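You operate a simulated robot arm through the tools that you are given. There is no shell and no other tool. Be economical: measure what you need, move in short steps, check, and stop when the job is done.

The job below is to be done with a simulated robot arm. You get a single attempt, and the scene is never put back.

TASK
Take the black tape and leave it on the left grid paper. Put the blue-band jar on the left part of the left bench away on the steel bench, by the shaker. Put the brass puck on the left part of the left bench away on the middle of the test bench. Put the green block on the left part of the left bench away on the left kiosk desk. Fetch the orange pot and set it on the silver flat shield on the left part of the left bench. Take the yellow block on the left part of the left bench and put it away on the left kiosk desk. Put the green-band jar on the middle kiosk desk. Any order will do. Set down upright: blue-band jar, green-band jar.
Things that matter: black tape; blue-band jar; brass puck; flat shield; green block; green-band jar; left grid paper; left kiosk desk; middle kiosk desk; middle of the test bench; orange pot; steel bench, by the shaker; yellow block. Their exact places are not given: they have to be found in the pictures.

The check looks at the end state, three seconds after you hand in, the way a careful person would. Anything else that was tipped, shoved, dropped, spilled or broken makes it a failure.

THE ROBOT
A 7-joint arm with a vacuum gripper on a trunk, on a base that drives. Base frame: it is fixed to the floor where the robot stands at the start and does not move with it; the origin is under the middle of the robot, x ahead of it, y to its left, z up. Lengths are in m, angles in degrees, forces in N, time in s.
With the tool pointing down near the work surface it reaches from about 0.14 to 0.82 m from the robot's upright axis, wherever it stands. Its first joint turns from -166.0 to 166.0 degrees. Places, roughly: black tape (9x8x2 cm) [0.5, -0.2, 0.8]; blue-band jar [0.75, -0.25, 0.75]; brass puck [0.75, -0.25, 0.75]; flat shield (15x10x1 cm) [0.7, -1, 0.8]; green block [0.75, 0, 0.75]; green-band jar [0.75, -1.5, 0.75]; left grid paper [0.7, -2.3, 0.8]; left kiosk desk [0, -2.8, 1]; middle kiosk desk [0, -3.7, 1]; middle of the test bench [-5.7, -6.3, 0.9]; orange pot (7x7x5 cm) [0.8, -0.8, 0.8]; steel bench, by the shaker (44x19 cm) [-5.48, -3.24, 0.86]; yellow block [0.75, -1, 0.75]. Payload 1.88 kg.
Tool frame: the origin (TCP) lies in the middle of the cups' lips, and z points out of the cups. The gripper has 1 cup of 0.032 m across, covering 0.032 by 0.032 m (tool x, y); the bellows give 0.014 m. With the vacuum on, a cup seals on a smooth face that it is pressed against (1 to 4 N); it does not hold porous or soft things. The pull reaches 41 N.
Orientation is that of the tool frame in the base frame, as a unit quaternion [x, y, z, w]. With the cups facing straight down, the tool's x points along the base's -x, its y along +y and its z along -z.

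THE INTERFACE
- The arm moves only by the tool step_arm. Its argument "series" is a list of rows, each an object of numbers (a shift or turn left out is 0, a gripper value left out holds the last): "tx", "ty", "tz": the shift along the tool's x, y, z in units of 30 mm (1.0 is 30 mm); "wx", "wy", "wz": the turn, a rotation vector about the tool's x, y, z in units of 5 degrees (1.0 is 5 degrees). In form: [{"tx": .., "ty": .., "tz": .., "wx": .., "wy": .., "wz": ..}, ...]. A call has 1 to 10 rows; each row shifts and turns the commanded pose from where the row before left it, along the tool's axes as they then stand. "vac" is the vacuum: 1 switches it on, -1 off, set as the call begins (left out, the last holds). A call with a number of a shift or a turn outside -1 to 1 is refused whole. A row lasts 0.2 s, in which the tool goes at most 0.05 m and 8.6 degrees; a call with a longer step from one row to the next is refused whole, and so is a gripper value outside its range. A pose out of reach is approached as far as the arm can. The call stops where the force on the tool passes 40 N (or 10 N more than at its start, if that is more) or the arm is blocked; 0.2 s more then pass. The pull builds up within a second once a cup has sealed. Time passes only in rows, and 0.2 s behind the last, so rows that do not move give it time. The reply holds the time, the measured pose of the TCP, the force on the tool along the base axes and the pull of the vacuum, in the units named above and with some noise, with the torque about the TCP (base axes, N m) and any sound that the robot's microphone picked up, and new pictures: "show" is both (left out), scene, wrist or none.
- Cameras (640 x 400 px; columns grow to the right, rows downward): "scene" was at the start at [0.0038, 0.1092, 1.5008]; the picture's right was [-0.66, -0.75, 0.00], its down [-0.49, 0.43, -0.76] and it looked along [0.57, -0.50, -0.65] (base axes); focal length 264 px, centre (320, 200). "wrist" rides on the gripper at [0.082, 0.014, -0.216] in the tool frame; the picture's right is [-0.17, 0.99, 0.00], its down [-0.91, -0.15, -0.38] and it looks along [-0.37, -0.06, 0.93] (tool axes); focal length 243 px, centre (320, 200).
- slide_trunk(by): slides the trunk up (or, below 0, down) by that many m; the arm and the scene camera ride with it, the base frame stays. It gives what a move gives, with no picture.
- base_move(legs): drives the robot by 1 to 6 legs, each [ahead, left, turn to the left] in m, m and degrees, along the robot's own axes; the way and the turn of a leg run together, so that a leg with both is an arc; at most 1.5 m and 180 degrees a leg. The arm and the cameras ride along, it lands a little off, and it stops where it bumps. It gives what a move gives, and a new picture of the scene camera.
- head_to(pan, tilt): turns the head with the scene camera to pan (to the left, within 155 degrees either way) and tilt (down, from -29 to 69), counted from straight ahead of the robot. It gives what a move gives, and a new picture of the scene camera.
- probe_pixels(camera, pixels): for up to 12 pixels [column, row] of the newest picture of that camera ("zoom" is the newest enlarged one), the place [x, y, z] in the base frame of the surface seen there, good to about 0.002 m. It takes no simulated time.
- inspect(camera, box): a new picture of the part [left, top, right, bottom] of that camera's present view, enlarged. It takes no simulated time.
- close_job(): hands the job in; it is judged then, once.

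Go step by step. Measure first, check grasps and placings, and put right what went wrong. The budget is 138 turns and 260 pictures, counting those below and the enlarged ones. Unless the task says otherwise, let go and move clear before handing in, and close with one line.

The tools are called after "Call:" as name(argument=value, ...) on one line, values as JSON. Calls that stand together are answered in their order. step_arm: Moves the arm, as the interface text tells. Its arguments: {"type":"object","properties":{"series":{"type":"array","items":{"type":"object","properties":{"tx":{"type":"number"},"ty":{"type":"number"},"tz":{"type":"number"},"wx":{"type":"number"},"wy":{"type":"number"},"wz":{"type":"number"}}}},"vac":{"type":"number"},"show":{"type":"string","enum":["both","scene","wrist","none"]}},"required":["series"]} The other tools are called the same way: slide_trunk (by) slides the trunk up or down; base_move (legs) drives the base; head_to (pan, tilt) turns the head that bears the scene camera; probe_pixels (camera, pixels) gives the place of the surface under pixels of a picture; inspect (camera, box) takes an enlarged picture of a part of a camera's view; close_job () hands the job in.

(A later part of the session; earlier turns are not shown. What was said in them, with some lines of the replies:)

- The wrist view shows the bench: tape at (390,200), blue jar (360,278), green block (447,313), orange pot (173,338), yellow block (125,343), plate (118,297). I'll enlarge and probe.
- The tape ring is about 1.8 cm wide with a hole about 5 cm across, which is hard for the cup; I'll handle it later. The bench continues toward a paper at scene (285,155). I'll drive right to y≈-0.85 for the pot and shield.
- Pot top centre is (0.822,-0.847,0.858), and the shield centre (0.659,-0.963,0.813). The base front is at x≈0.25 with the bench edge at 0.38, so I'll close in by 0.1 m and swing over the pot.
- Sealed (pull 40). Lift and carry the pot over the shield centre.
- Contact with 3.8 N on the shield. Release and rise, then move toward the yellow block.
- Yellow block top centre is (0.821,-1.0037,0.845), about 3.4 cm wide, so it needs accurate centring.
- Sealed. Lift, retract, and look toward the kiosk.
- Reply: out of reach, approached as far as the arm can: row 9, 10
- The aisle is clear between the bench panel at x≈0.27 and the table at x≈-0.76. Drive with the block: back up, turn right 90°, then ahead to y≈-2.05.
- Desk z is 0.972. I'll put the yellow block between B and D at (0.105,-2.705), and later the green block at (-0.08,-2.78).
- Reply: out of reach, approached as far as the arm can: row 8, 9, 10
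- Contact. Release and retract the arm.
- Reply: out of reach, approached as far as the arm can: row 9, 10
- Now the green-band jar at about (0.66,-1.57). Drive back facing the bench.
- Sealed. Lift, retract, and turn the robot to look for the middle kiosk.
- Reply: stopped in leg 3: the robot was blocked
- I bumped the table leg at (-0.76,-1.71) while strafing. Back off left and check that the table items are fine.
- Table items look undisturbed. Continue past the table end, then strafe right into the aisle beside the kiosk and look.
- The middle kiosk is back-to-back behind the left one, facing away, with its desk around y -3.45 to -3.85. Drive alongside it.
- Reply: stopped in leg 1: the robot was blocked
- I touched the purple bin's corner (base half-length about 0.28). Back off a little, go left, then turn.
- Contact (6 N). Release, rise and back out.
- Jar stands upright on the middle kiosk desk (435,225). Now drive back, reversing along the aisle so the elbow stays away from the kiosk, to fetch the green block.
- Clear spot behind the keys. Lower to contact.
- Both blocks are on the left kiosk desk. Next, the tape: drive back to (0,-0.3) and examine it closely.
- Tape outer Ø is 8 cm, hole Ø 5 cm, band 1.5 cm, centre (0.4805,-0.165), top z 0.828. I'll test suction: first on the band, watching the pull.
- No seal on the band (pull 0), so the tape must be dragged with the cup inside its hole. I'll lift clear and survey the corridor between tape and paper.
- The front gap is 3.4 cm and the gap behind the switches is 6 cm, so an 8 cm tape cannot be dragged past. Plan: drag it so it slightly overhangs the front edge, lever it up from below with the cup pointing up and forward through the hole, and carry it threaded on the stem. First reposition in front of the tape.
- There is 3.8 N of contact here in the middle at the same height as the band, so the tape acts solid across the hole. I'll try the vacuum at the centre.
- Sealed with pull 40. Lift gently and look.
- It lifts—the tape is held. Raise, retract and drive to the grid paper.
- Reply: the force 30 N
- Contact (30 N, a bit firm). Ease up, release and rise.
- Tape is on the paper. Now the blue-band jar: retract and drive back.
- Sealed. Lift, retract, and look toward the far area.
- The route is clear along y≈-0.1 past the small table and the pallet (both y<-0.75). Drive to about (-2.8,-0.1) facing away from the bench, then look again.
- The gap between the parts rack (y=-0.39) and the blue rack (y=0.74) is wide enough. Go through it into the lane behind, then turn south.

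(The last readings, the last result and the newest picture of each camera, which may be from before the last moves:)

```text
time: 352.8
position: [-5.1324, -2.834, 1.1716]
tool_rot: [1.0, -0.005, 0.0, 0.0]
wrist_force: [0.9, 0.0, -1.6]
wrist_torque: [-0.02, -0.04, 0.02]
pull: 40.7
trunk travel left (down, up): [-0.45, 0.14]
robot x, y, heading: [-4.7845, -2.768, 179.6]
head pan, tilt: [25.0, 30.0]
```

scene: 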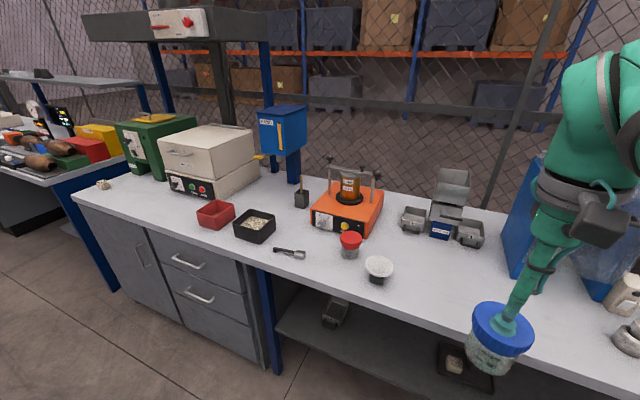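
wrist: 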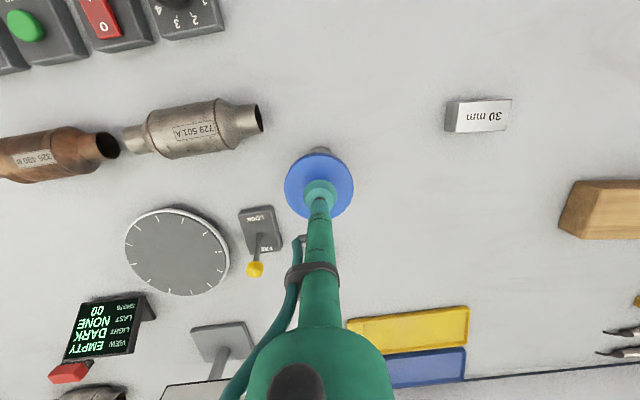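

Call:
probe_pixels(camera="scene", pixels=[[320, 258], [350, 240], [377, 265], [290, 252], [320, 275], [345, 275], [310, 235], [300, 265], [350, 222], [255, 230], [390, 235], [330, 243]])

Call:
inspect(camera="scene", box=[220, 170, 430, 310])

```text
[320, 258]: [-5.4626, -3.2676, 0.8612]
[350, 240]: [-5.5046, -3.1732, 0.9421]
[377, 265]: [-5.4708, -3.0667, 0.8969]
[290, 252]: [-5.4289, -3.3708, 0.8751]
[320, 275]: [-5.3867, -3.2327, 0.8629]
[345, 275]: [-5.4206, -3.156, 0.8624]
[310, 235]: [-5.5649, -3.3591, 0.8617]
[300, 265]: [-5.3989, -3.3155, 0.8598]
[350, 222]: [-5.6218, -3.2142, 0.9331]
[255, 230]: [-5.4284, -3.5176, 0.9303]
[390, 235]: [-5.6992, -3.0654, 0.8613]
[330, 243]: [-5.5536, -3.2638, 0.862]
```

```text
2.86 times, centred on (325, 240) of scene
```

zoom: 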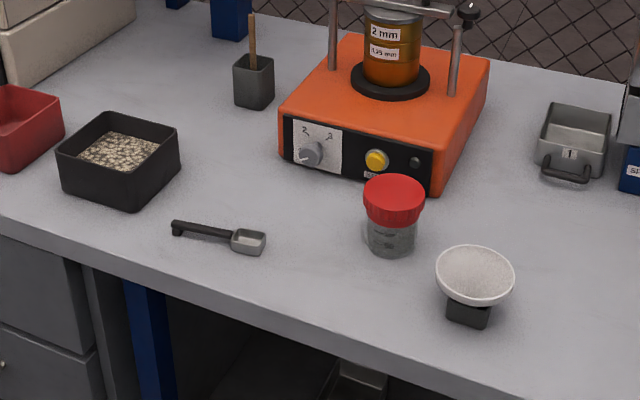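

A free spot by the shaker is at (-5.445,-3.238), between the scoop and the red-lid jar; bench z is 0.861. Strafe left 0.3.

Call:
base_move(legs=[[0, 0.3, 0.4]])

Call:
head_to(pan=5, tilt=35)

Call:
inspect(camera="scene", box=[220, 170, 430, 310])

```text
time: 354.9
position: [-5.1323, -3.1393, 1.1712]
tool_rot: [1.0, 0.0, 0.0, 0.0]
wrist_force: [-1.9, 0.8, -0.4]
wrist_torque: [0.0, -0.08, -0.02]
pull: 40.4
trunk travel left (down, up): [-0.45, 0.14]
robot x, y, heading: [-4.7849, -3.0714, -179.9]
head pan, tilt: [25.0, 30.0]
```

scene: 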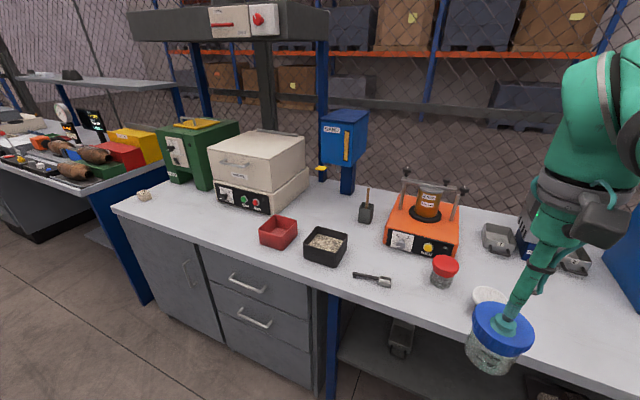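

```text
time: 355.7
position: [-5.1322, -3.1383, 1.1693]
tool_rot: [1.0, 0.0, 0.0, 0.001]
wrist_force: [0.4, -0.3, -0.5]
wrist_torque: [0.03, -0.04, 0.0]
pull: 40.3
trunk travel left (down, up): [-0.45, 0.14]
robot x, y, heading: [-4.7896, -3.0742, -180.4]
head pan, tilt: [5.0, 35.0]
```

scene: 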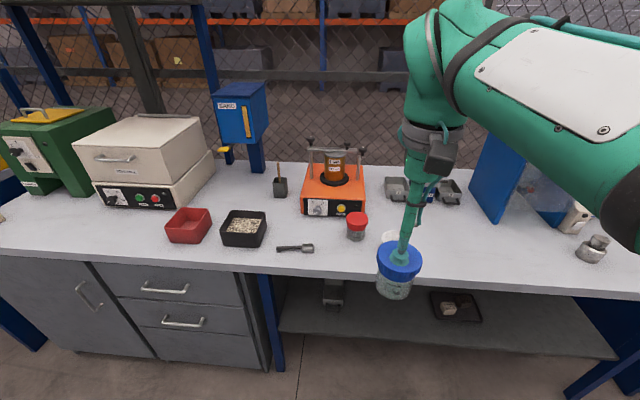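

```text
2.86 times, centred on (325, 240) of scene
```

zoom: 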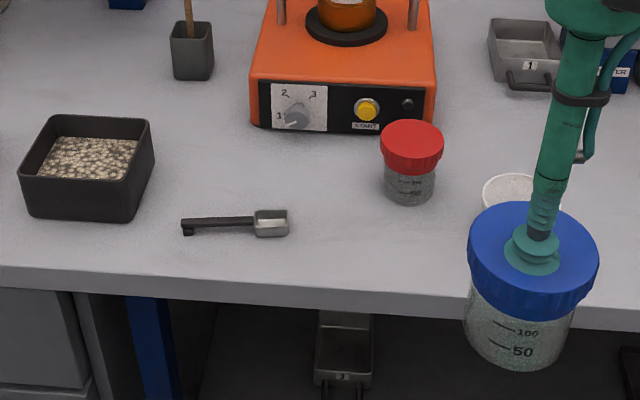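

Call:
probe_pixels(camera="zoom", pixels=[[338, 210], [288, 222], [384, 185], [410, 203], [436, 190], [338, 250], [410, 140], [335, 170]])

```text
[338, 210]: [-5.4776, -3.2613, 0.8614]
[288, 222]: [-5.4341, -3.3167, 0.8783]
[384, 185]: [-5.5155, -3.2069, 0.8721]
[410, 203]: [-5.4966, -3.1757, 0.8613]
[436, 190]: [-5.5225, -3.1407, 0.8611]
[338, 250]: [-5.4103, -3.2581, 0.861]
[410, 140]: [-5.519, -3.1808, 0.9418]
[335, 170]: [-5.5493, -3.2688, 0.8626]
```

Call:
step_arm(series=[{"tx": -1, "ty": 0.35}, {"tx": -1, "ty": 0.35}, {"tx": -1, "ty": 0.35}, {"tx": -1, "ty": 0.35}, {"tx": -1, "ty": 0.35, "tz": 0.5}, {"tx": -1, "ty": 0.35, "tz": 0.5}, {"tx": -1, "ty": 0.35, "tz": 0.5}, {"tx": -1, "ty": 0.35, "tz": 0.5}, {"tx": -1, "ty": 0.35, "tz": 0.5}, {"tx": -1, "ty": 0.35, "tz": 0.5}], show="none")

Call:
step_arm(series=[{"tx": -0.75, "ty": 0.22, "tz": 1}, {"tz": 1}, {"tz": 0.7}, {}], show="both")

```text
time: 357.9
position: [-5.433, -3.2434, 1.0814]
tool_rot: [1.0, 0.0, 0.0, -0.001]
wrist_force: [0.6, 0.8, -0.3]
wrist_torque: [-0.07, -0.11, -0.02]
pull: 40.3
trunk travel left (down, up): [-0.45, 0.14]
robot x, y, heading: [-4.7892, -3.0724, -180.4]
head pan, tilt: [5.0, 35.0]
```

```text
time: 358.9
position: [-5.456, -3.2488, 1.0]
tool_rot: [1.0, 0.0, -0.001, 0.0]
wrist_force: [-0.1, 0.6, -1.0]
wrist_torque: [-0.08, -0.09, -0.01]
pull: 40.5
trunk travel left (down, up): [-0.45, 0.14]
robot x, y, heading: [-4.7886, -3.0732, -180.1]
head pan, tilt: [5.0, 35.0]
```

scene: 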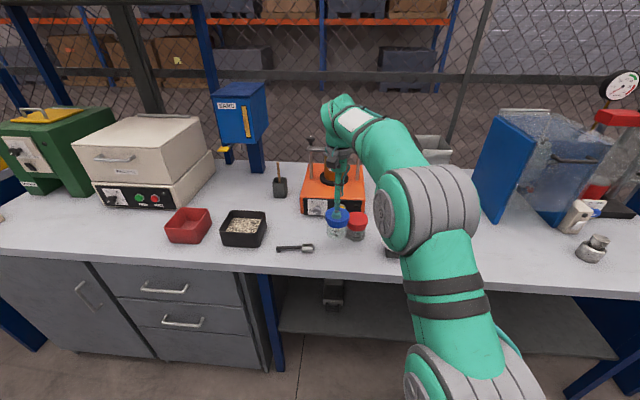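
wrist: 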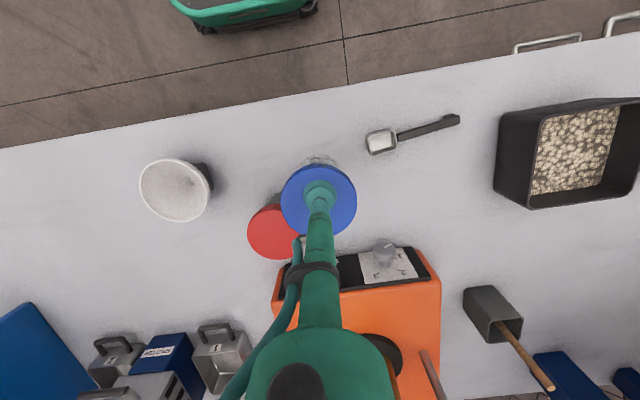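

Call:
step_arm(series=[{"tx": 0.37, "ty": 0.1}, {"tz": 0.8}, {"tz": 0.6}, {"tz": 0.2}, {}], show="wrist")

```text
time: 360.1
position: [-5.445, -3.2527, 0.9529]
tool_rot: [1.0, 0.0, 0.001, 0.0]
wrist_force: [-0.8, -0.5, -1.5]
wrist_torque: [-0.06, -0.09, -0.01]
pull: 40.6
trunk travel left (down, up): [-0.45, 0.14]
robot x, y, heading: [-4.7862, -3.073, -180.0]
head pan, tilt: [5.0, 35.0]
```

wrist: 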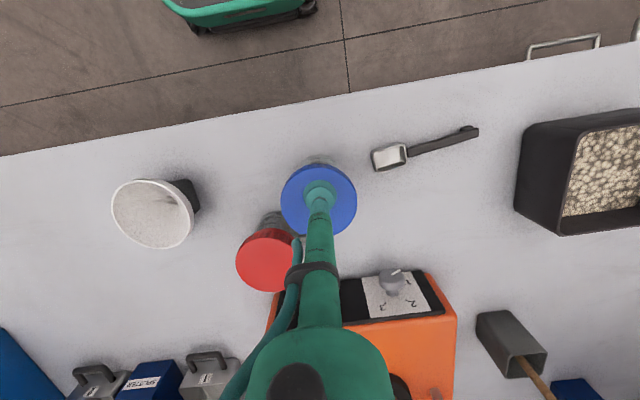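

Clear of both neighbours. Lower the last centimetre.

Call:
step_arm(series=[{"tz": 0.15}, {"tz": 0.1}, {"tz": 0.08}, {"tz": 0.05}, {}], show="none")

```text
time: 361.3
position: [-5.4444, -3.2522, 0.9423]
tool_rot: [1.0, 0.001, -0.001, 0.001]
wrist_force: [1.6, 0.5, 4.2]
wrist_torque: [-0.03, -0.09, 0.0]
pull: 40.9
trunk travel left (down, up): [-0.45, 0.14]
robot x, y, heading: [-4.7873, -3.072, -179.9]
head pan, tilt: [5.0, 35.0]
```

Call:
step_arm(series=[{}, {}, {}, {}, {"tz": -0.3}, {"tz": -1}, {"tz": -1}, {"tz": -1}], vac=-1, show="wrist")

Call:
step_arm(series=[{"tx": 1, "ty": -0.3, "tz": -0.4}, {"tx": 1, "ty": -0.3, "tz": -0.4}, {"tx": 1, "ty": -0.3, "tz": -0.4}, {"tx": 1, "ty": -0.3, "tz": -0.4}, {"tx": 1, "ty": -0.3, "tz": -0.4}, {"tx": 1, "ty": -0.3, "tz": -0.4}, {"tx": 1, "ty": -0.3, "tz": -0.4}, {"tx": 1, "ty": -0.3, "tz": -0.4}, {"tx": 1, "ty": -0.3}, {"tx": 1, "ty": -0.3}], show="scene")

```text
time: 363.1
position: [-5.4435, -3.2538, 1.0412]
tool_rot: [1.0, 0.0, 0.0, 0.0]
wrist_force: [-0.8, -0.2, -0.6]
wrist_torque: [-0.01, 0.01, -0.04]
pull: 0.0
trunk travel left (down, up): [-0.45, 0.14]
robot x, y, heading: [-4.7884, -3.0735, -180.3]
head pan, tilt: [5.0, 35.0]
```

wrist: 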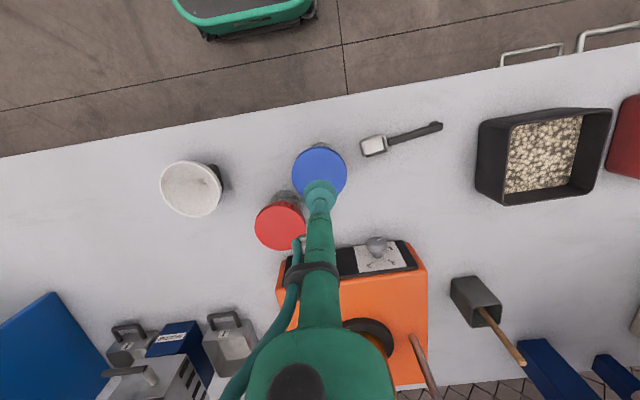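

```text
time: 365.3
position: [-5.1429, -3.1631, 1.1359]
tool_rot: [1.0, 0.0, 0.0, 0.0]
wrist_force: [-0.7, 0.5, -0.4]
wrist_torque: [0.03, -0.01, -0.02]
pull: 0.1
trunk travel left (down, up): [-0.45, 0.14]
robot x, y, heading: [-4.7877, -3.0743, -179.9]
head pan, tilt: [5.0, 35.0]
```

scene: 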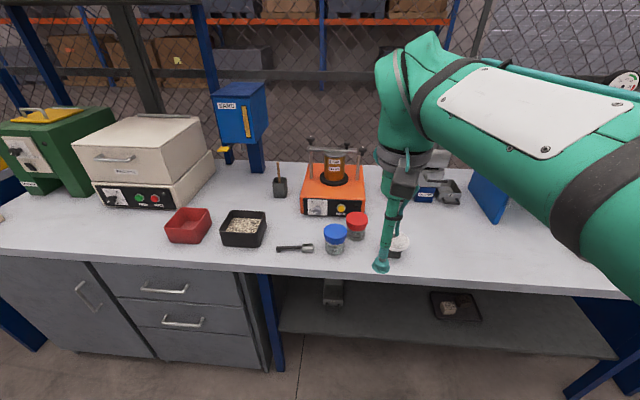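

Blue jar is upright by the shaker (335,238). Return for the brass puck by the same route.

Call:
base_move(legs=[[0, 0, -90], [1.5, 0, 0], [1.5, 0, 0], [0.21, 0, 0], [0, 0, -90], [1.5, 0, 0]])

```text
time: 395.6
position: [-3.0003, 0.2387, 1.1365]
tool_rot: [-0.003, 1.0, 0.0, 0.0]
wrist_force: [0.9, 0.5, -0.1]
wrist_torque: [0.01, 0.0, -0.01]
pull: 0.1
trunk travel left (down, up): [-0.45, 0.14]
robot x, y, heading: [-3.354, 0.1487, 0.4]
head pan, tilt: [5.0, 35.0]
```

scene: 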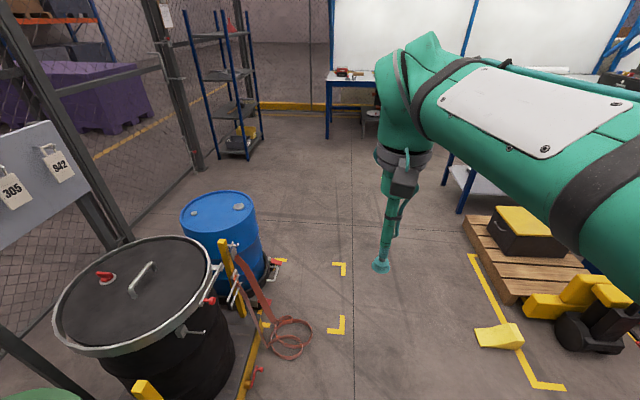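

Call:
base_move(legs=[[1.5, -0.15, 0], [1.25, 0, 0], [0.62, -0.3, -0.4]])

Call:
inspect(camera="scene", box=[240, 80, 440, 210])

```text
refused: leg 1 is longer than a leg can be; nothing moved
```

```text
3.08 times, centred on (340, 145) of scene
```

zoom: 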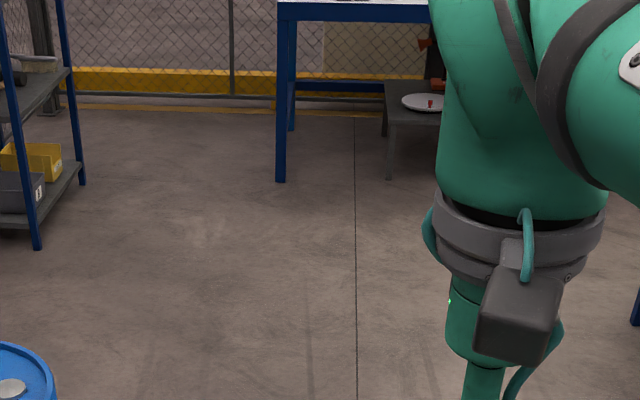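

Call:
base_move(legs=[[1.45, -0.15, 0], [1.3, 0, 0], [0.64, -0.3, -0.4]])

Call:
head_to(pan=-10, tilt=45)

```text
time: 412.4
position: [0.4072, -0.1293, 1.1356]
tool_rot: [-0.015, 1.0, 0.0, 0.0]
wrist_force: [-0.5, -0.6, 0.3]
wrist_torque: [0.02, -0.01, -0.04]
pull: 0.1
trunk travel left (down, up): [-0.45, 0.14]
robot x, y, heading: [0.0555, -0.2306, 1.6]
head pan, tilt: [5.0, 35.0]
```

scene: 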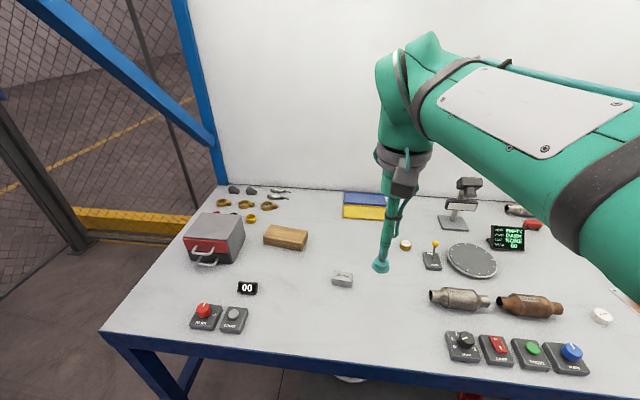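

```text
time: 413.2
position: [0.4072, -0.1292, 1.1357]
tool_rot: [-0.016, 1.0, 0.0, 0.0]
wrist_force: [-0.4, 0.7, 0.4]
wrist_torque: [0.03, 0.0, -0.03]
pull: 0.1
trunk travel left (down, up): [-0.45, 0.14]
robot x, y, heading: [0.0553, -0.2301, 1.7]
head pan, tilt: [-10.0, 45.0]
```

scene: 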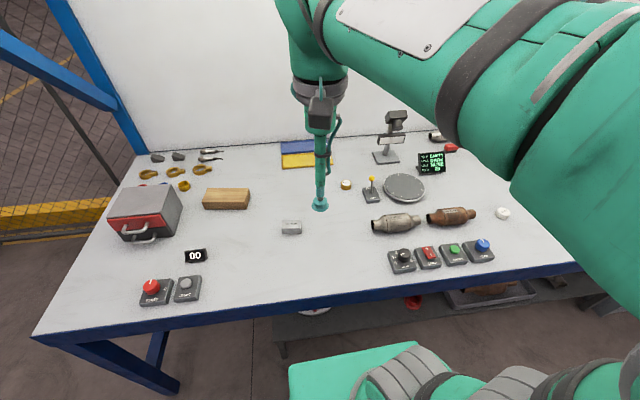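

Call:
step_arm(series=[{"tx": -1, "ty": -0.2}, {"tx": -1, "ty": -0.2}, {"tx": -1, "ty": -0.2}, {"tx": -1, "ty": -0.2}, {"tx": -1, "ty": -0.2}, {"tx": -1, "ty": -0.2, "tz": 0.6}, {"tx": -1, "ty": -0.2, "tz": 1}, {"tx": -1, "ty": -0.2, "tz": 1}, {"tx": -1, "ty": -0.2, "tz": 1}, {"tx": -1, "ty": -0.2, "tz": 1}], show="wrist")

Call:
inspect(camera="wrist", box=[200, 150, 340, 270])

```text
time: 415.4
position: [0.7106, -0.1791, 0.9987]
tool_rot: [-0.015, 1.0, 0.0, 0.001]
wrist_force: [0.0, 0.0, 0.8]
wrist_torque: [-0.01, -0.03, 0.01]
pull: 0.1
trunk travel left (down, up): [-0.45, 0.14]
robot x, y, heading: [0.0512, -0.232, 1.8]
head pan, tilt: [-10.0, 45.0]
```

wrist: 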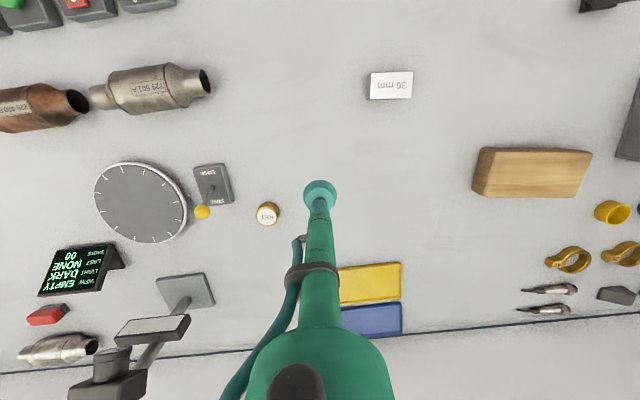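

```text
3.33 times, centred on (270, 210) of wrist
```

zoom: 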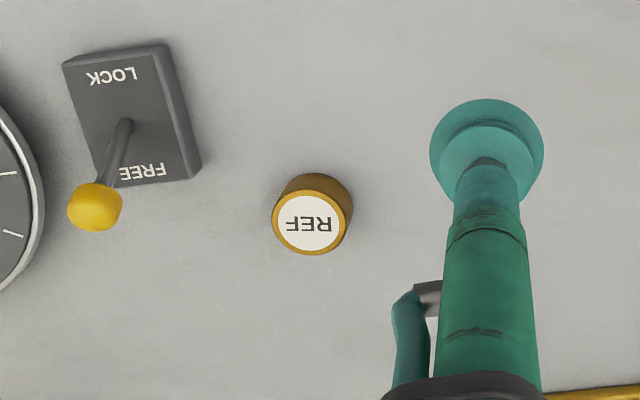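

Call:
probe_pixels(camera="zoom", pixels=[[309, 223], [277, 223], [341, 223], [309, 194], [309, 250]])

```text
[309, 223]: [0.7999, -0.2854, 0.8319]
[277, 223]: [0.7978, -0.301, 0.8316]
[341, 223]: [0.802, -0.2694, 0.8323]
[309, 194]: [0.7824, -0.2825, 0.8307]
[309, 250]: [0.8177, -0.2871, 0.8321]
```

Call:
step_arm(series=[{"tx": -0.72, "ty": -0.91}, {"tx": -0.72, "ty": -0.91}, {"tx": -0.72, "ty": -0.91}, {"tx": -0.71, "ty": -0.9}, {"tz": 1}, {"tz": 1}, {"tz": 1}, {"tz": 1}, {}], show="none")

Call:
inspect(camera="wrist", box=[270, 140, 370, 230])

Call:
probe_pixels(camera="zoom", pixels=[[250, 190], [390, 190], [320, 130], [280, 145], [360, 145], [320, 150]])

```text
time: 417.4
position: [0.7984, -0.286, 0.8788]
tool_rot: [-0.016, 1.0, 0.0, 0.0]
wrist_force: [0.2, 0.2, 0.7]
wrist_torque: [-0.04, 0.05, 0.01]
pull: 0.0
trunk travel left (down, up): [-0.45, 0.14]
robot x, y, heading: [0.0544, -0.2307, 1.8]
head pan, tilt: [-10.0, 45.0]
```

```text
4.44 times, centred on (320, 185) of wrist
```

zoom: 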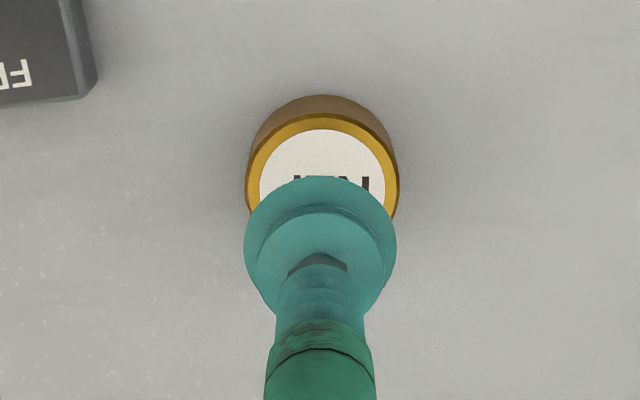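

```text
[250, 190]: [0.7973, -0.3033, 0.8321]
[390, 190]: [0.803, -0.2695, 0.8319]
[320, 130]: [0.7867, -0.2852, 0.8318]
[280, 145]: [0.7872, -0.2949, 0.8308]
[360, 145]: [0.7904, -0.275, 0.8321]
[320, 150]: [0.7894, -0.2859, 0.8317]
```

Well centred. Press and seal on the puck.

Call:
step_arm(series=[{"tx": -0.05}, {"tz": 0.9}, {"tz": 0.5}, {"tz": 0.12}, {"tz": 0.12}, {"tz": 0.05}, {}, {}, {}, {}], vac=1, show="none")

```text
time: 419.6
position: [0.7988, -0.2864, 0.8292]
tool_rot: [-0.015, 1.0, 0.0, 0.001]
wrist_force: [1.7, 1.8, 18.0]
wrist_torque: [0.0, 0.03, -0.01]
pull: 40.6
trunk travel left (down, up): [-0.45, 0.14]
robot x, y, heading: [0.053, -0.2316, 1.7]
head pan, tilt: [-10.0, 45.0]
```

Call:
step_arm(series=[{"tz": -0.4}, {"tz": -0.9}, {"tz": -1}, {"tz": -1}, {"tz": -1}, {"tz": -1}, {"tz": -1}, {"tx": 1, "tz": -0.6}, {"tx": 1, "tz": -0.6}, {"tx": 1, "tz": -0.6}], show="none")

Call:
step_arm(series=[{"tx": 1, "tz": -0.5}, {"tx": 1, "tz": -0.5}, {"tx": 1}, {"tx": 1}, {"tx": 1}, {"tx": 1}, {"tx": 1}, {"tx": 1}, {"tx": 1}, {"tx": 1}], show="wrist")

Call:
base_move(legs=[[-0.2, 0.18, 0], [0, 0, 178], [1.5, 0, 0], [1.15, -0.15, 0]])

```text
time: 421.8
position: [0.7088, -0.2888, 1.0688]
tool_rot: [-0.016, 1.0, 0.0, -0.001]
wrist_force: [0.0, -0.4, -2.4]
wrist_torque: [-0.03, 0.06, 0.01]
pull: 40.7
trunk travel left (down, up): [-0.45, 0.14]
robot x, y, heading: [0.0537, -0.2356, 1.7]
head pan, tilt: [-10.0, 45.0]
```

```text
time: 424.0
position: [0.409, -0.299, 1.1]
tool_rot: [-0.016, 1.0, 0.001, 0.0]
wrist_force: [-0.4, -0.1, -2.7]
wrist_torque: [0.02, 0.04, 0.01]
pull: 40.7
trunk travel left (down, up): [-0.45, 0.14]
robot x, y, heading: [0.0535, -0.2315, 2.0]
head pan, tilt: [-10.0, 45.0]
```

wrist: 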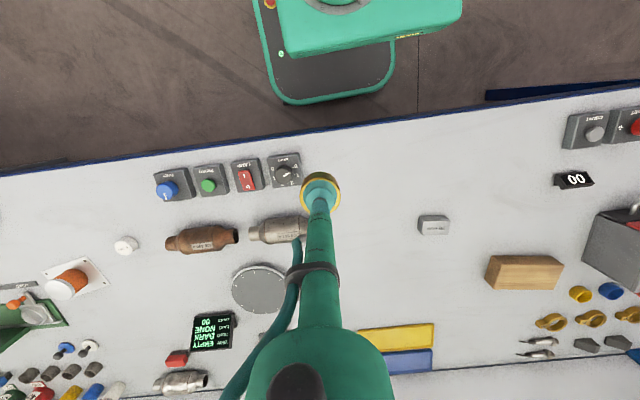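

```text
time: 445.7
position: [-3.1759, 0.1974, 1.1006]
tool_rot: [1.0, -0.005, 0.0, 0.0]
wrist_force: [-1.1, 0.4, -3.0]
wrist_torque: [0.02, -0.04, 0.01]
pull: 40.6
trunk travel left (down, up): [-0.45, 0.14]
robot x, y, heading: [-2.8231, 0.1188, 179.8]
head pan, tilt: [-10.0, 45.0]
```

scene: 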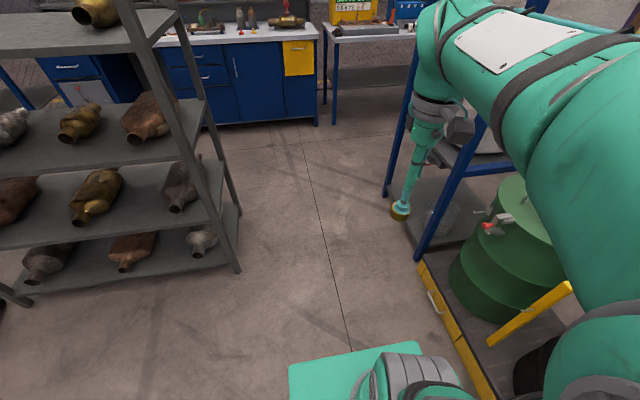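

Call:
base_move(legs=[[1.45, 0, 0.2], [0.5, 0, 0], [0, 0, 90], [1.5, 0, 0], [1.5, 0, 0], [1.5, 0, 0]])

Call:
head_to(pan=-20, tilt=25)

```text
time: 480.6
position: [-4.8289, -4.7521, 1.1012]
tool_rot: [0.704, 0.711, -0.001, 0.0]
wrist_force: [-0.5, 0.0, -2.1]
wrist_torque: [-0.01, 0.0, 0.02]
pull: 40.6
trunk travel left (down, up): [-0.45, 0.14]
robot x, y, heading: [-4.7532, -4.3956, -89.3]
head pan, tilt: [-10.0, 45.0]
```

scene: 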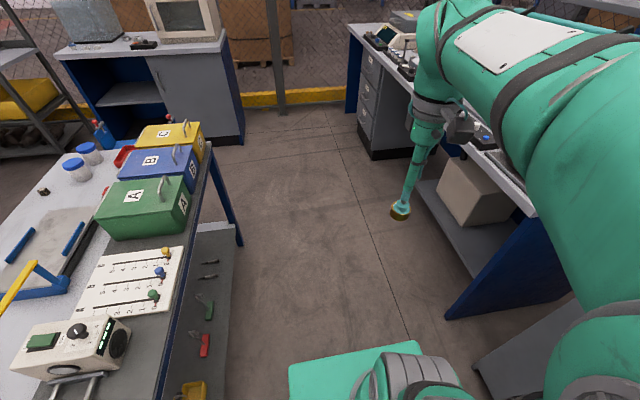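

```text
time: 481.4
position: [-4.8291, -4.7518, 1.1001]
tool_rot: [0.703, 0.711, -0.001, 0.0]
wrist_force: [-0.3, 0.2, -2.3]
wrist_torque: [0.0, 0.01, -0.02]
pull: 41.0
trunk travel left (down, up): [-0.45, 0.14]
robot x, y, heading: [-4.7549, -4.3974, -89.4]
head pan, tilt: [-20.0, 25.0]
```

scene: 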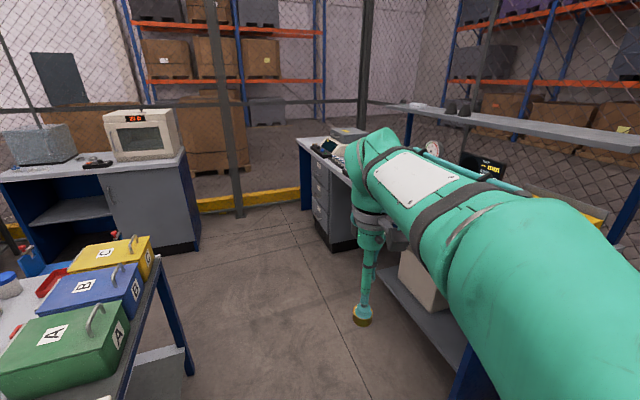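

Call:
probe_pixels(camera="scene", pixels=[[335, 245], [440, 330], [305, 150], [190, 375], [200, 245]])

Call:
base_move(legs=[[1.45, 0, -0.6], [0, 0, -90]])

Call:
head_to(pan=15, tilt=30)

```text
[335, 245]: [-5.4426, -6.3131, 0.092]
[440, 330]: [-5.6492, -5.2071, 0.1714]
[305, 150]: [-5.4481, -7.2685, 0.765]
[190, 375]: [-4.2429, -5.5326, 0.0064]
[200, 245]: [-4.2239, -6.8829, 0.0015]
```

```text
time: 492.4
position: [-5.1025, -5.7601, 1.1]
tool_rot: [1.0, 0.001, 0.0, 0.001]
wrist_force: [-1.0, 0.9, -1.7]
wrist_torque: [-0.01, -0.03, -0.01]
pull: 40.7
trunk travel left (down, up): [-0.45, 0.14]
robot x, y, heading: [-4.7494, -5.8384, -180.0]
head pan, tilt: [-20.0, 25.0]
```

scene: 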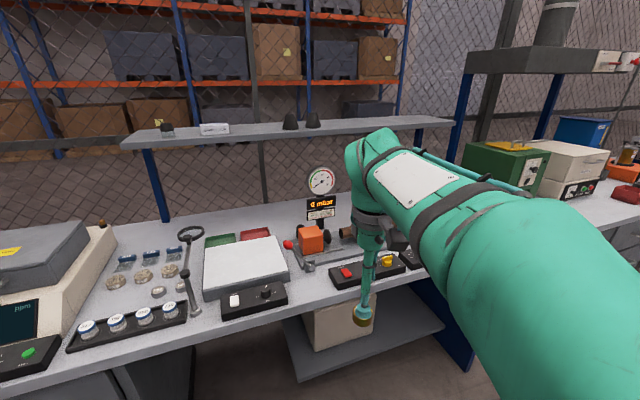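

```text
time: 493.4
position: [-5.103, -5.7596, 1.1007]
tool_rot: [1.0, 0.0, 0.001, 0.0]
wrist_force: [-0.9, 0.1, -2.5]
wrist_torque: [0.0, 0.0, -0.02]
pull: 40.5
trunk travel left (down, up): [-0.45, 0.14]
robot x, y, heading: [-4.7482, -5.8376, -180.0]
head pan, tilt: [15.0, 30.0]
```

scene: 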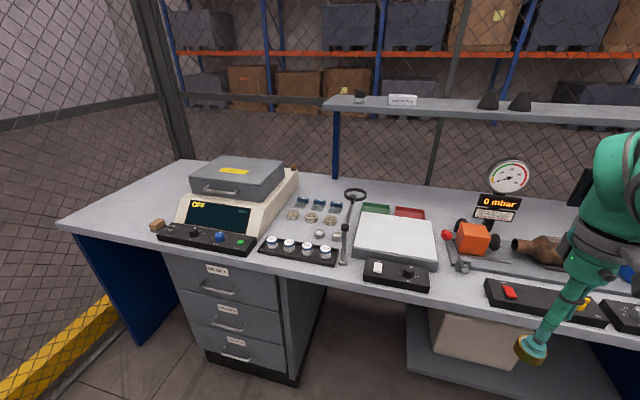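

Call:
inspect(camera="scene", box=[240, 170, 480, 310])

Call:
probe_pixels(camera="scene", pixels=[[395, 237], [327, 213], [311, 218], [350, 215], [342, 255], [300, 240], [320, 235], [345, 240], [365, 215], [410, 213], [445, 225], [440, 270]])

```text
2.67 times, centred on (360, 240) of scene
```

zoom: 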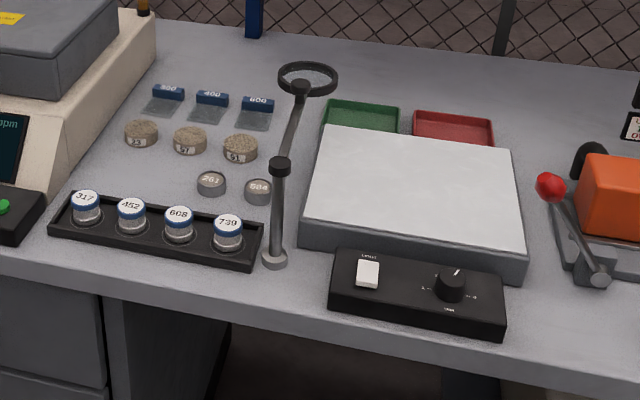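

```text
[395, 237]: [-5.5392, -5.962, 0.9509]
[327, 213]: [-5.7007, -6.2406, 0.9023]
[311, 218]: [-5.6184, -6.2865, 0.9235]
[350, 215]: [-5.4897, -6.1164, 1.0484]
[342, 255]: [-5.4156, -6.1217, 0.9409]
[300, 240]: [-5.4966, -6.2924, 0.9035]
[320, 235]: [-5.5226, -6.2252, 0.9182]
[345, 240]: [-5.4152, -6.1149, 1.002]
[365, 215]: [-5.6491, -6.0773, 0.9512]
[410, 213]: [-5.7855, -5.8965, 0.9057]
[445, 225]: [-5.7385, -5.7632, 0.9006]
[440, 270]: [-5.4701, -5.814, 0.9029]
```

Call:
base_move(legs=[[0, 0.38, 0]])

Call:
head_to(pan=5, tilt=35)

Call:
step_arm(series=[{"tx": -0.5, "tz": -1}, {"tx": -0.5, "tz": -1}], show="wrist")

```text
time: 495.8
position: [-5.1012, -6.1402, 1.0996]
tool_rot: [1.0, 0.001, -0.001, 0.0]
wrist_force: [-0.6, -0.2, -2.5]
wrist_torque: [0.0, -0.03, 0.0]
pull: 40.4
trunk travel left (down, up): [-0.45, 0.14]
robot x, y, heading: [-4.7459, -6.2206, -179.9]
head pan, tilt: [15.0, 30.0]
```

scene: 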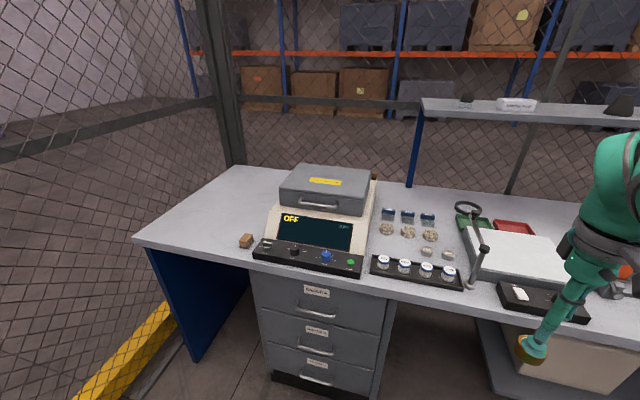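

```text
time: 496.5
position: [-5.1008, -6.1408, 1.1001]
tool_rot: [1.0, 0.003, 0.001, 0.0]
wrist_force: [-0.3, 0.3, -1.8]
wrist_torque: [-0.01, -0.02, 0.05]
pull: 40.7
trunk travel left (down, up): [-0.45, 0.14]
robot x, y, heading: [-4.751, -6.2175, -179.9]
head pan, tilt: [5.0, 35.0]
```

scene: 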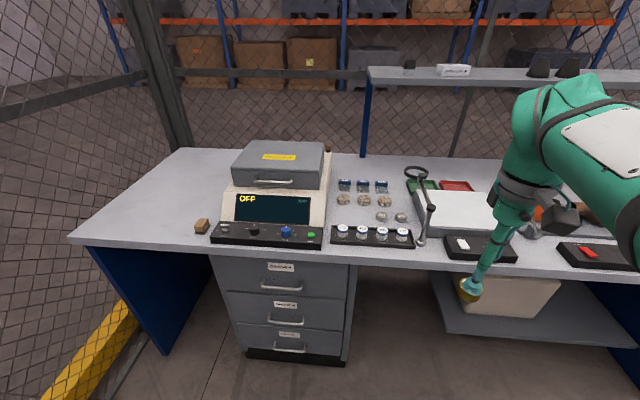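

```text
time: 497.1
position: [-5.1318, -6.1407, 1.1597]
tool_rot: [1.0, 0.001, 0.0, 0.0]
wrist_force: [-0.2, 0.7, -3.0]
wrist_torque: [0.02, -0.03, 0.01]
pull: 40.7
trunk travel left (down, up): [-0.45, 0.14]
robot x, y, heading: [-4.7465, -6.2169, -179.7]
head pan, tilt: [5.0, 35.0]
```

wrist: 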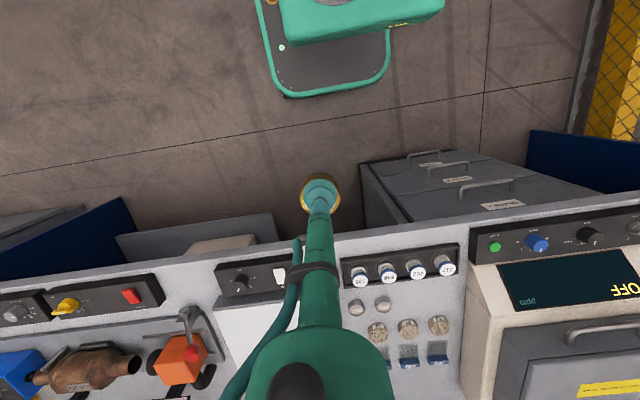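

Call:
inspect(camera="scene", box=[310, 140, 480, 260])

Call:
probe_pixels(camera="scene", pixels=[[362, 170], [395, 172], [350, 217], [402, 190], [363, 218], [345, 185], [382, 186], [343, 201], [386, 203], [382, 217], [401, 217], [415, 170]])

```text
3.33 times, centred on (395, 200) of scene
```

zoom: 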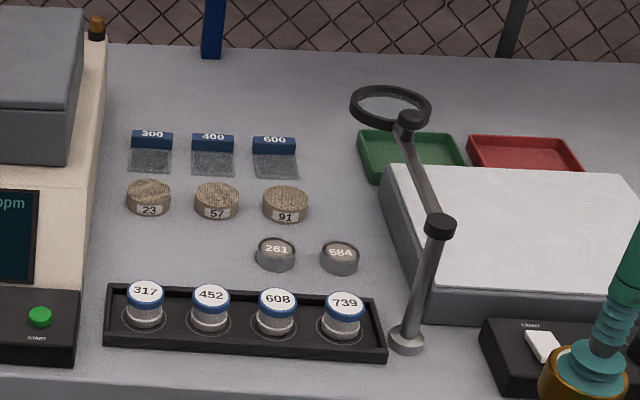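

```text
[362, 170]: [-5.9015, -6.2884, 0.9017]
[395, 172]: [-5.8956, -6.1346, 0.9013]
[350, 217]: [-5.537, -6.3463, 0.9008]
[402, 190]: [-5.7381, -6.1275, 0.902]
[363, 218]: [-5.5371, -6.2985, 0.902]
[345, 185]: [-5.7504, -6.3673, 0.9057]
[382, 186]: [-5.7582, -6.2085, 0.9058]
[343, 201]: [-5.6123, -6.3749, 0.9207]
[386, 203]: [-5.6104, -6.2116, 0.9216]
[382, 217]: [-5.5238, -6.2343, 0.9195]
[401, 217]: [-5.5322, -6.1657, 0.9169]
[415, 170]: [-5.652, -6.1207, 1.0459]
```

Call:
probe_pixels(camera="zoom", pixels=[[180, 280], [180, 291], [150, 218], [216, 222], [180, 250], [110, 250], [97, 250], [255, 258], [285, 222]])

Call:
base_move(legs=[[0.15, 0.1, 0]])

```text
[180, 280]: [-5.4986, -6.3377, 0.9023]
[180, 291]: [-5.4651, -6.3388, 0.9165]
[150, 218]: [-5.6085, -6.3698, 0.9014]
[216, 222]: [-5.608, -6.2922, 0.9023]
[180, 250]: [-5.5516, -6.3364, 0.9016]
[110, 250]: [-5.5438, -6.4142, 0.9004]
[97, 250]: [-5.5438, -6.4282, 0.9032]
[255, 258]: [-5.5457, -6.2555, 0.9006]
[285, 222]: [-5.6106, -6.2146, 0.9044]
```

```text
time: 498.6
position: [-5.2806, -6.2413, 1.1597]
tool_rot: [1.0, 0.001, 0.0, 0.0]
wrist_force: [-0.3, -0.3, -1.3]
wrist_torque: [0.03, -0.02, -0.01]
pull: 40.6
trunk travel left (down, up): [-0.45, 0.14]
robot x, y, heading: [-4.8991, -6.3173, -179.8]
head pan, tilt: [5.0, 35.0]
```

scene: 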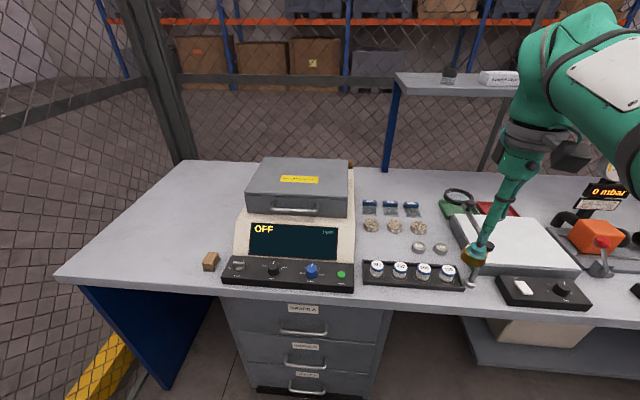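

Free spot: (-5.565,-6.335), between the stone discs (x=-5.608), tray (x=-5.47), scale and disc 261. Move above it.

Call:
step_arm(series=[{"tx": -1, "ty": 0.35}, {"tx": -1, "ty": 0.35}, {"tx": -1, "ty": 0.35}, {"tx": -1, "ty": 0.35}, {"tx": -1, "ty": 0.35}, {"tx": -1, "ty": 0.35}, {"tx": -1, "ty": 0.35, "tz": 0.5}, {"tx": -1, "ty": 0.35, "tz": 1}, {"tx": -1, "ty": 0.33, "tz": 1}, {"tx": -0.5, "tz": 1}], show="none")

Call:
step_arm(series=[{"tz": 1}, {"tz": 1}, {"tz": 0.8}, {}], show="both")

```text
time: 500.8
position: [-5.5674, -6.3354, 1.0547]
tool_rot: [1.0, 0.001, 0.0, 0.0]
wrist_force: [0.1, 0.9, -2.2]
wrist_torque: [-0.02, 0.01, -0.01]
pull: 41.0
trunk travel left (down, up): [-0.45, 0.14]
robot x, y, heading: [-4.8988, -6.3181, -179.8]
head pan, tilt: [5.0, 35.0]
```

```text
time: 501.8
position: [-5.5667, -6.335, 0.9703]
tool_rot: [1.0, 0.001, -0.001, -0.001]
wrist_force: [-0.3, 0.1, -1.5]
wrist_torque: [0.0, 0.0, 0.0]
pull: 40.5
trunk travel left (down, up): [-0.45, 0.14]
robot x, y, heading: [-4.8962, -6.3191, -179.6]
head pan, tilt: [5.0, 35.0]
```

scene: 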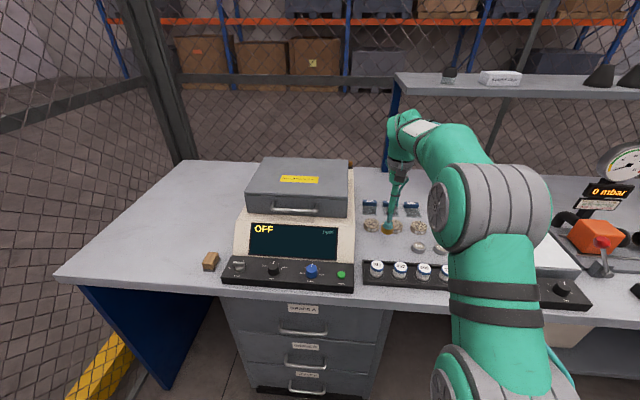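
wrist: 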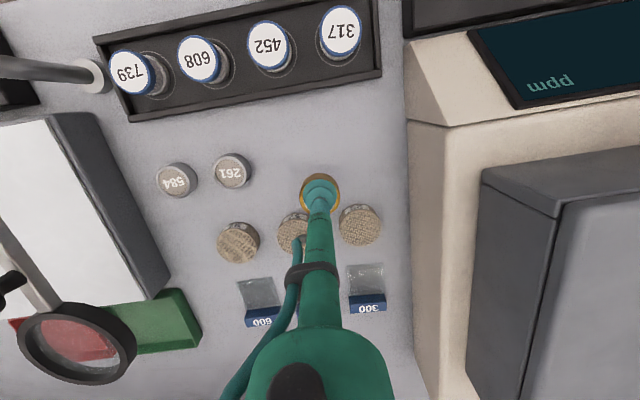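

Call:
step_arm(series=[{"tx": 0.55}, {"tz": 0.8}, {"tz": 0.4}, {}], show="wrist")

```text
time: 502.8
position: [-5.5498, -6.3344, 0.9339]
tool_rot: [1.0, 0.001, 0.0, -0.001]
wrist_force: [-0.2, 0.2, -2.2]
wrist_torque: [0.0, -0.03, -0.01]
pull: 40.8
trunk travel left (down, up): [-0.45, 0.14]
robot x, y, heading: [-4.8949, -6.319, -179.7]
head pan, tilt: [5.0, 35.0]
```

wrist: 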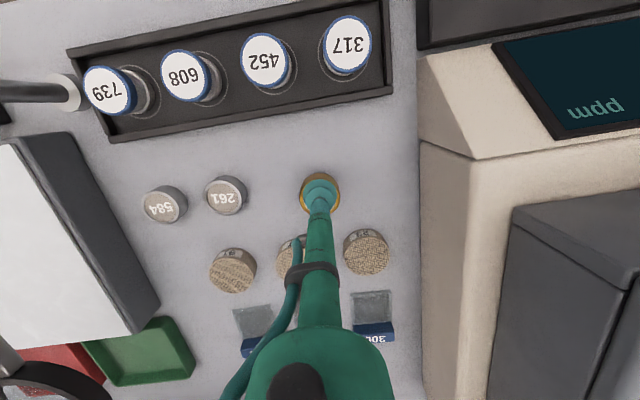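

Call:
step_arm(series=[{"tz": 0.2}, {"tz": 0.12}, {"tz": 0.1}, {"tz": 0.05}, {}], show="none")

```text
time: 504.0
position: [-5.5502, -6.336, 0.9229]
tool_rot: [1.0, 0.0, -0.002, 0.0]
wrist_force: [-1.4, -0.2, 8.7]
wrist_torque: [0.0, 0.0, 0.02]
pull: 40.9
trunk travel left (down, up): [-0.45, 0.14]
robot x, y, heading: [-4.8936, -6.3176, -179.9]
head pan, tilt: [5.0, 35.0]
```

Contact (8.7 N). Release, rise and retract.

Call:
step_arm(series=[{}, {}, {}, {}, {"tz": -0.3}, {"tz": -1}, {"tz": -1}, {"tz": -1}, {"tz": -1}, {"tz": -1}], vac=-1, show="wrist")

Call:
step_arm(series=[{"tx": 1}, {"tx": 1}, {"tx": 1}, {"tx": 1}, {"tx": 1}, {"tx": 1}, {"tx": 1}, {"tx": 1}, {"tx": 1}], show="scene")

```text
time: 506.2
position: [-5.5491, -6.3349, 1.079]
tool_rot: [1.0, 0.001, 0.0, 0.0]
wrist_force: [0.1, -0.2, 0.8]
wrist_torque: [-0.03, 0.0, 0.03]
pull: 0.1
trunk travel left (down, up): [-0.45, 0.14]
robot x, y, heading: [-4.899, -6.3182, -179.9]
head pan, tilt: [5.0, 35.0]
```

wrist: 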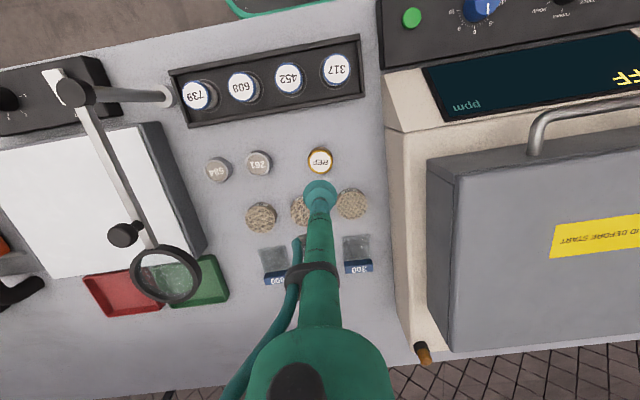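

```text
time: 508.2
position: [-5.2795, -6.3337, 1.0796]
tool_rot: [1.0, 0.0, 0.0, 0.0]
wrist_force: [0.3, -0.8, -0.2]
wrist_torque: [0.01, -0.04, 0.03]
pull: 0.0
trunk travel left (down, up): [-0.45, 0.14]
robot x, y, heading: [-4.8975, -6.3183, -179.7]
head pan, tilt: [5.0, 35.0]
```

scene: 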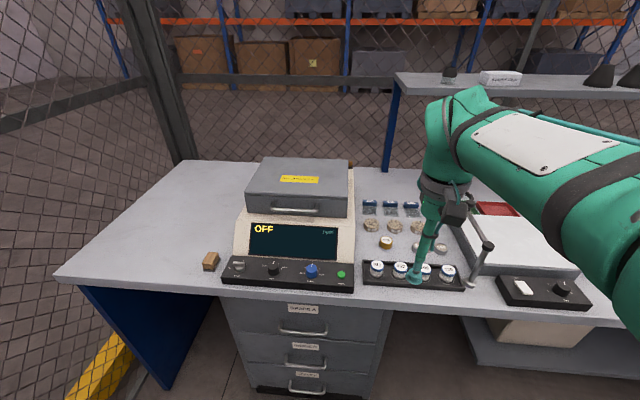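

The puck sits at (386,243) on the test bench with the cup clear of it. All seven placements showed in the pictures, so I'm handing in.

Call:
close_job()

```text
The job is handed in.
```

All seven items were set down in the places asked for, with both jars upright, and the job is handed in. While driving, the base touched a table leg and the corner of the purple bin: the table's items looked undisturbed afterwards, but I did not check the bin closely. The puck is at about (-5.55, -6.34), which is toward the front of the test bench's middle.
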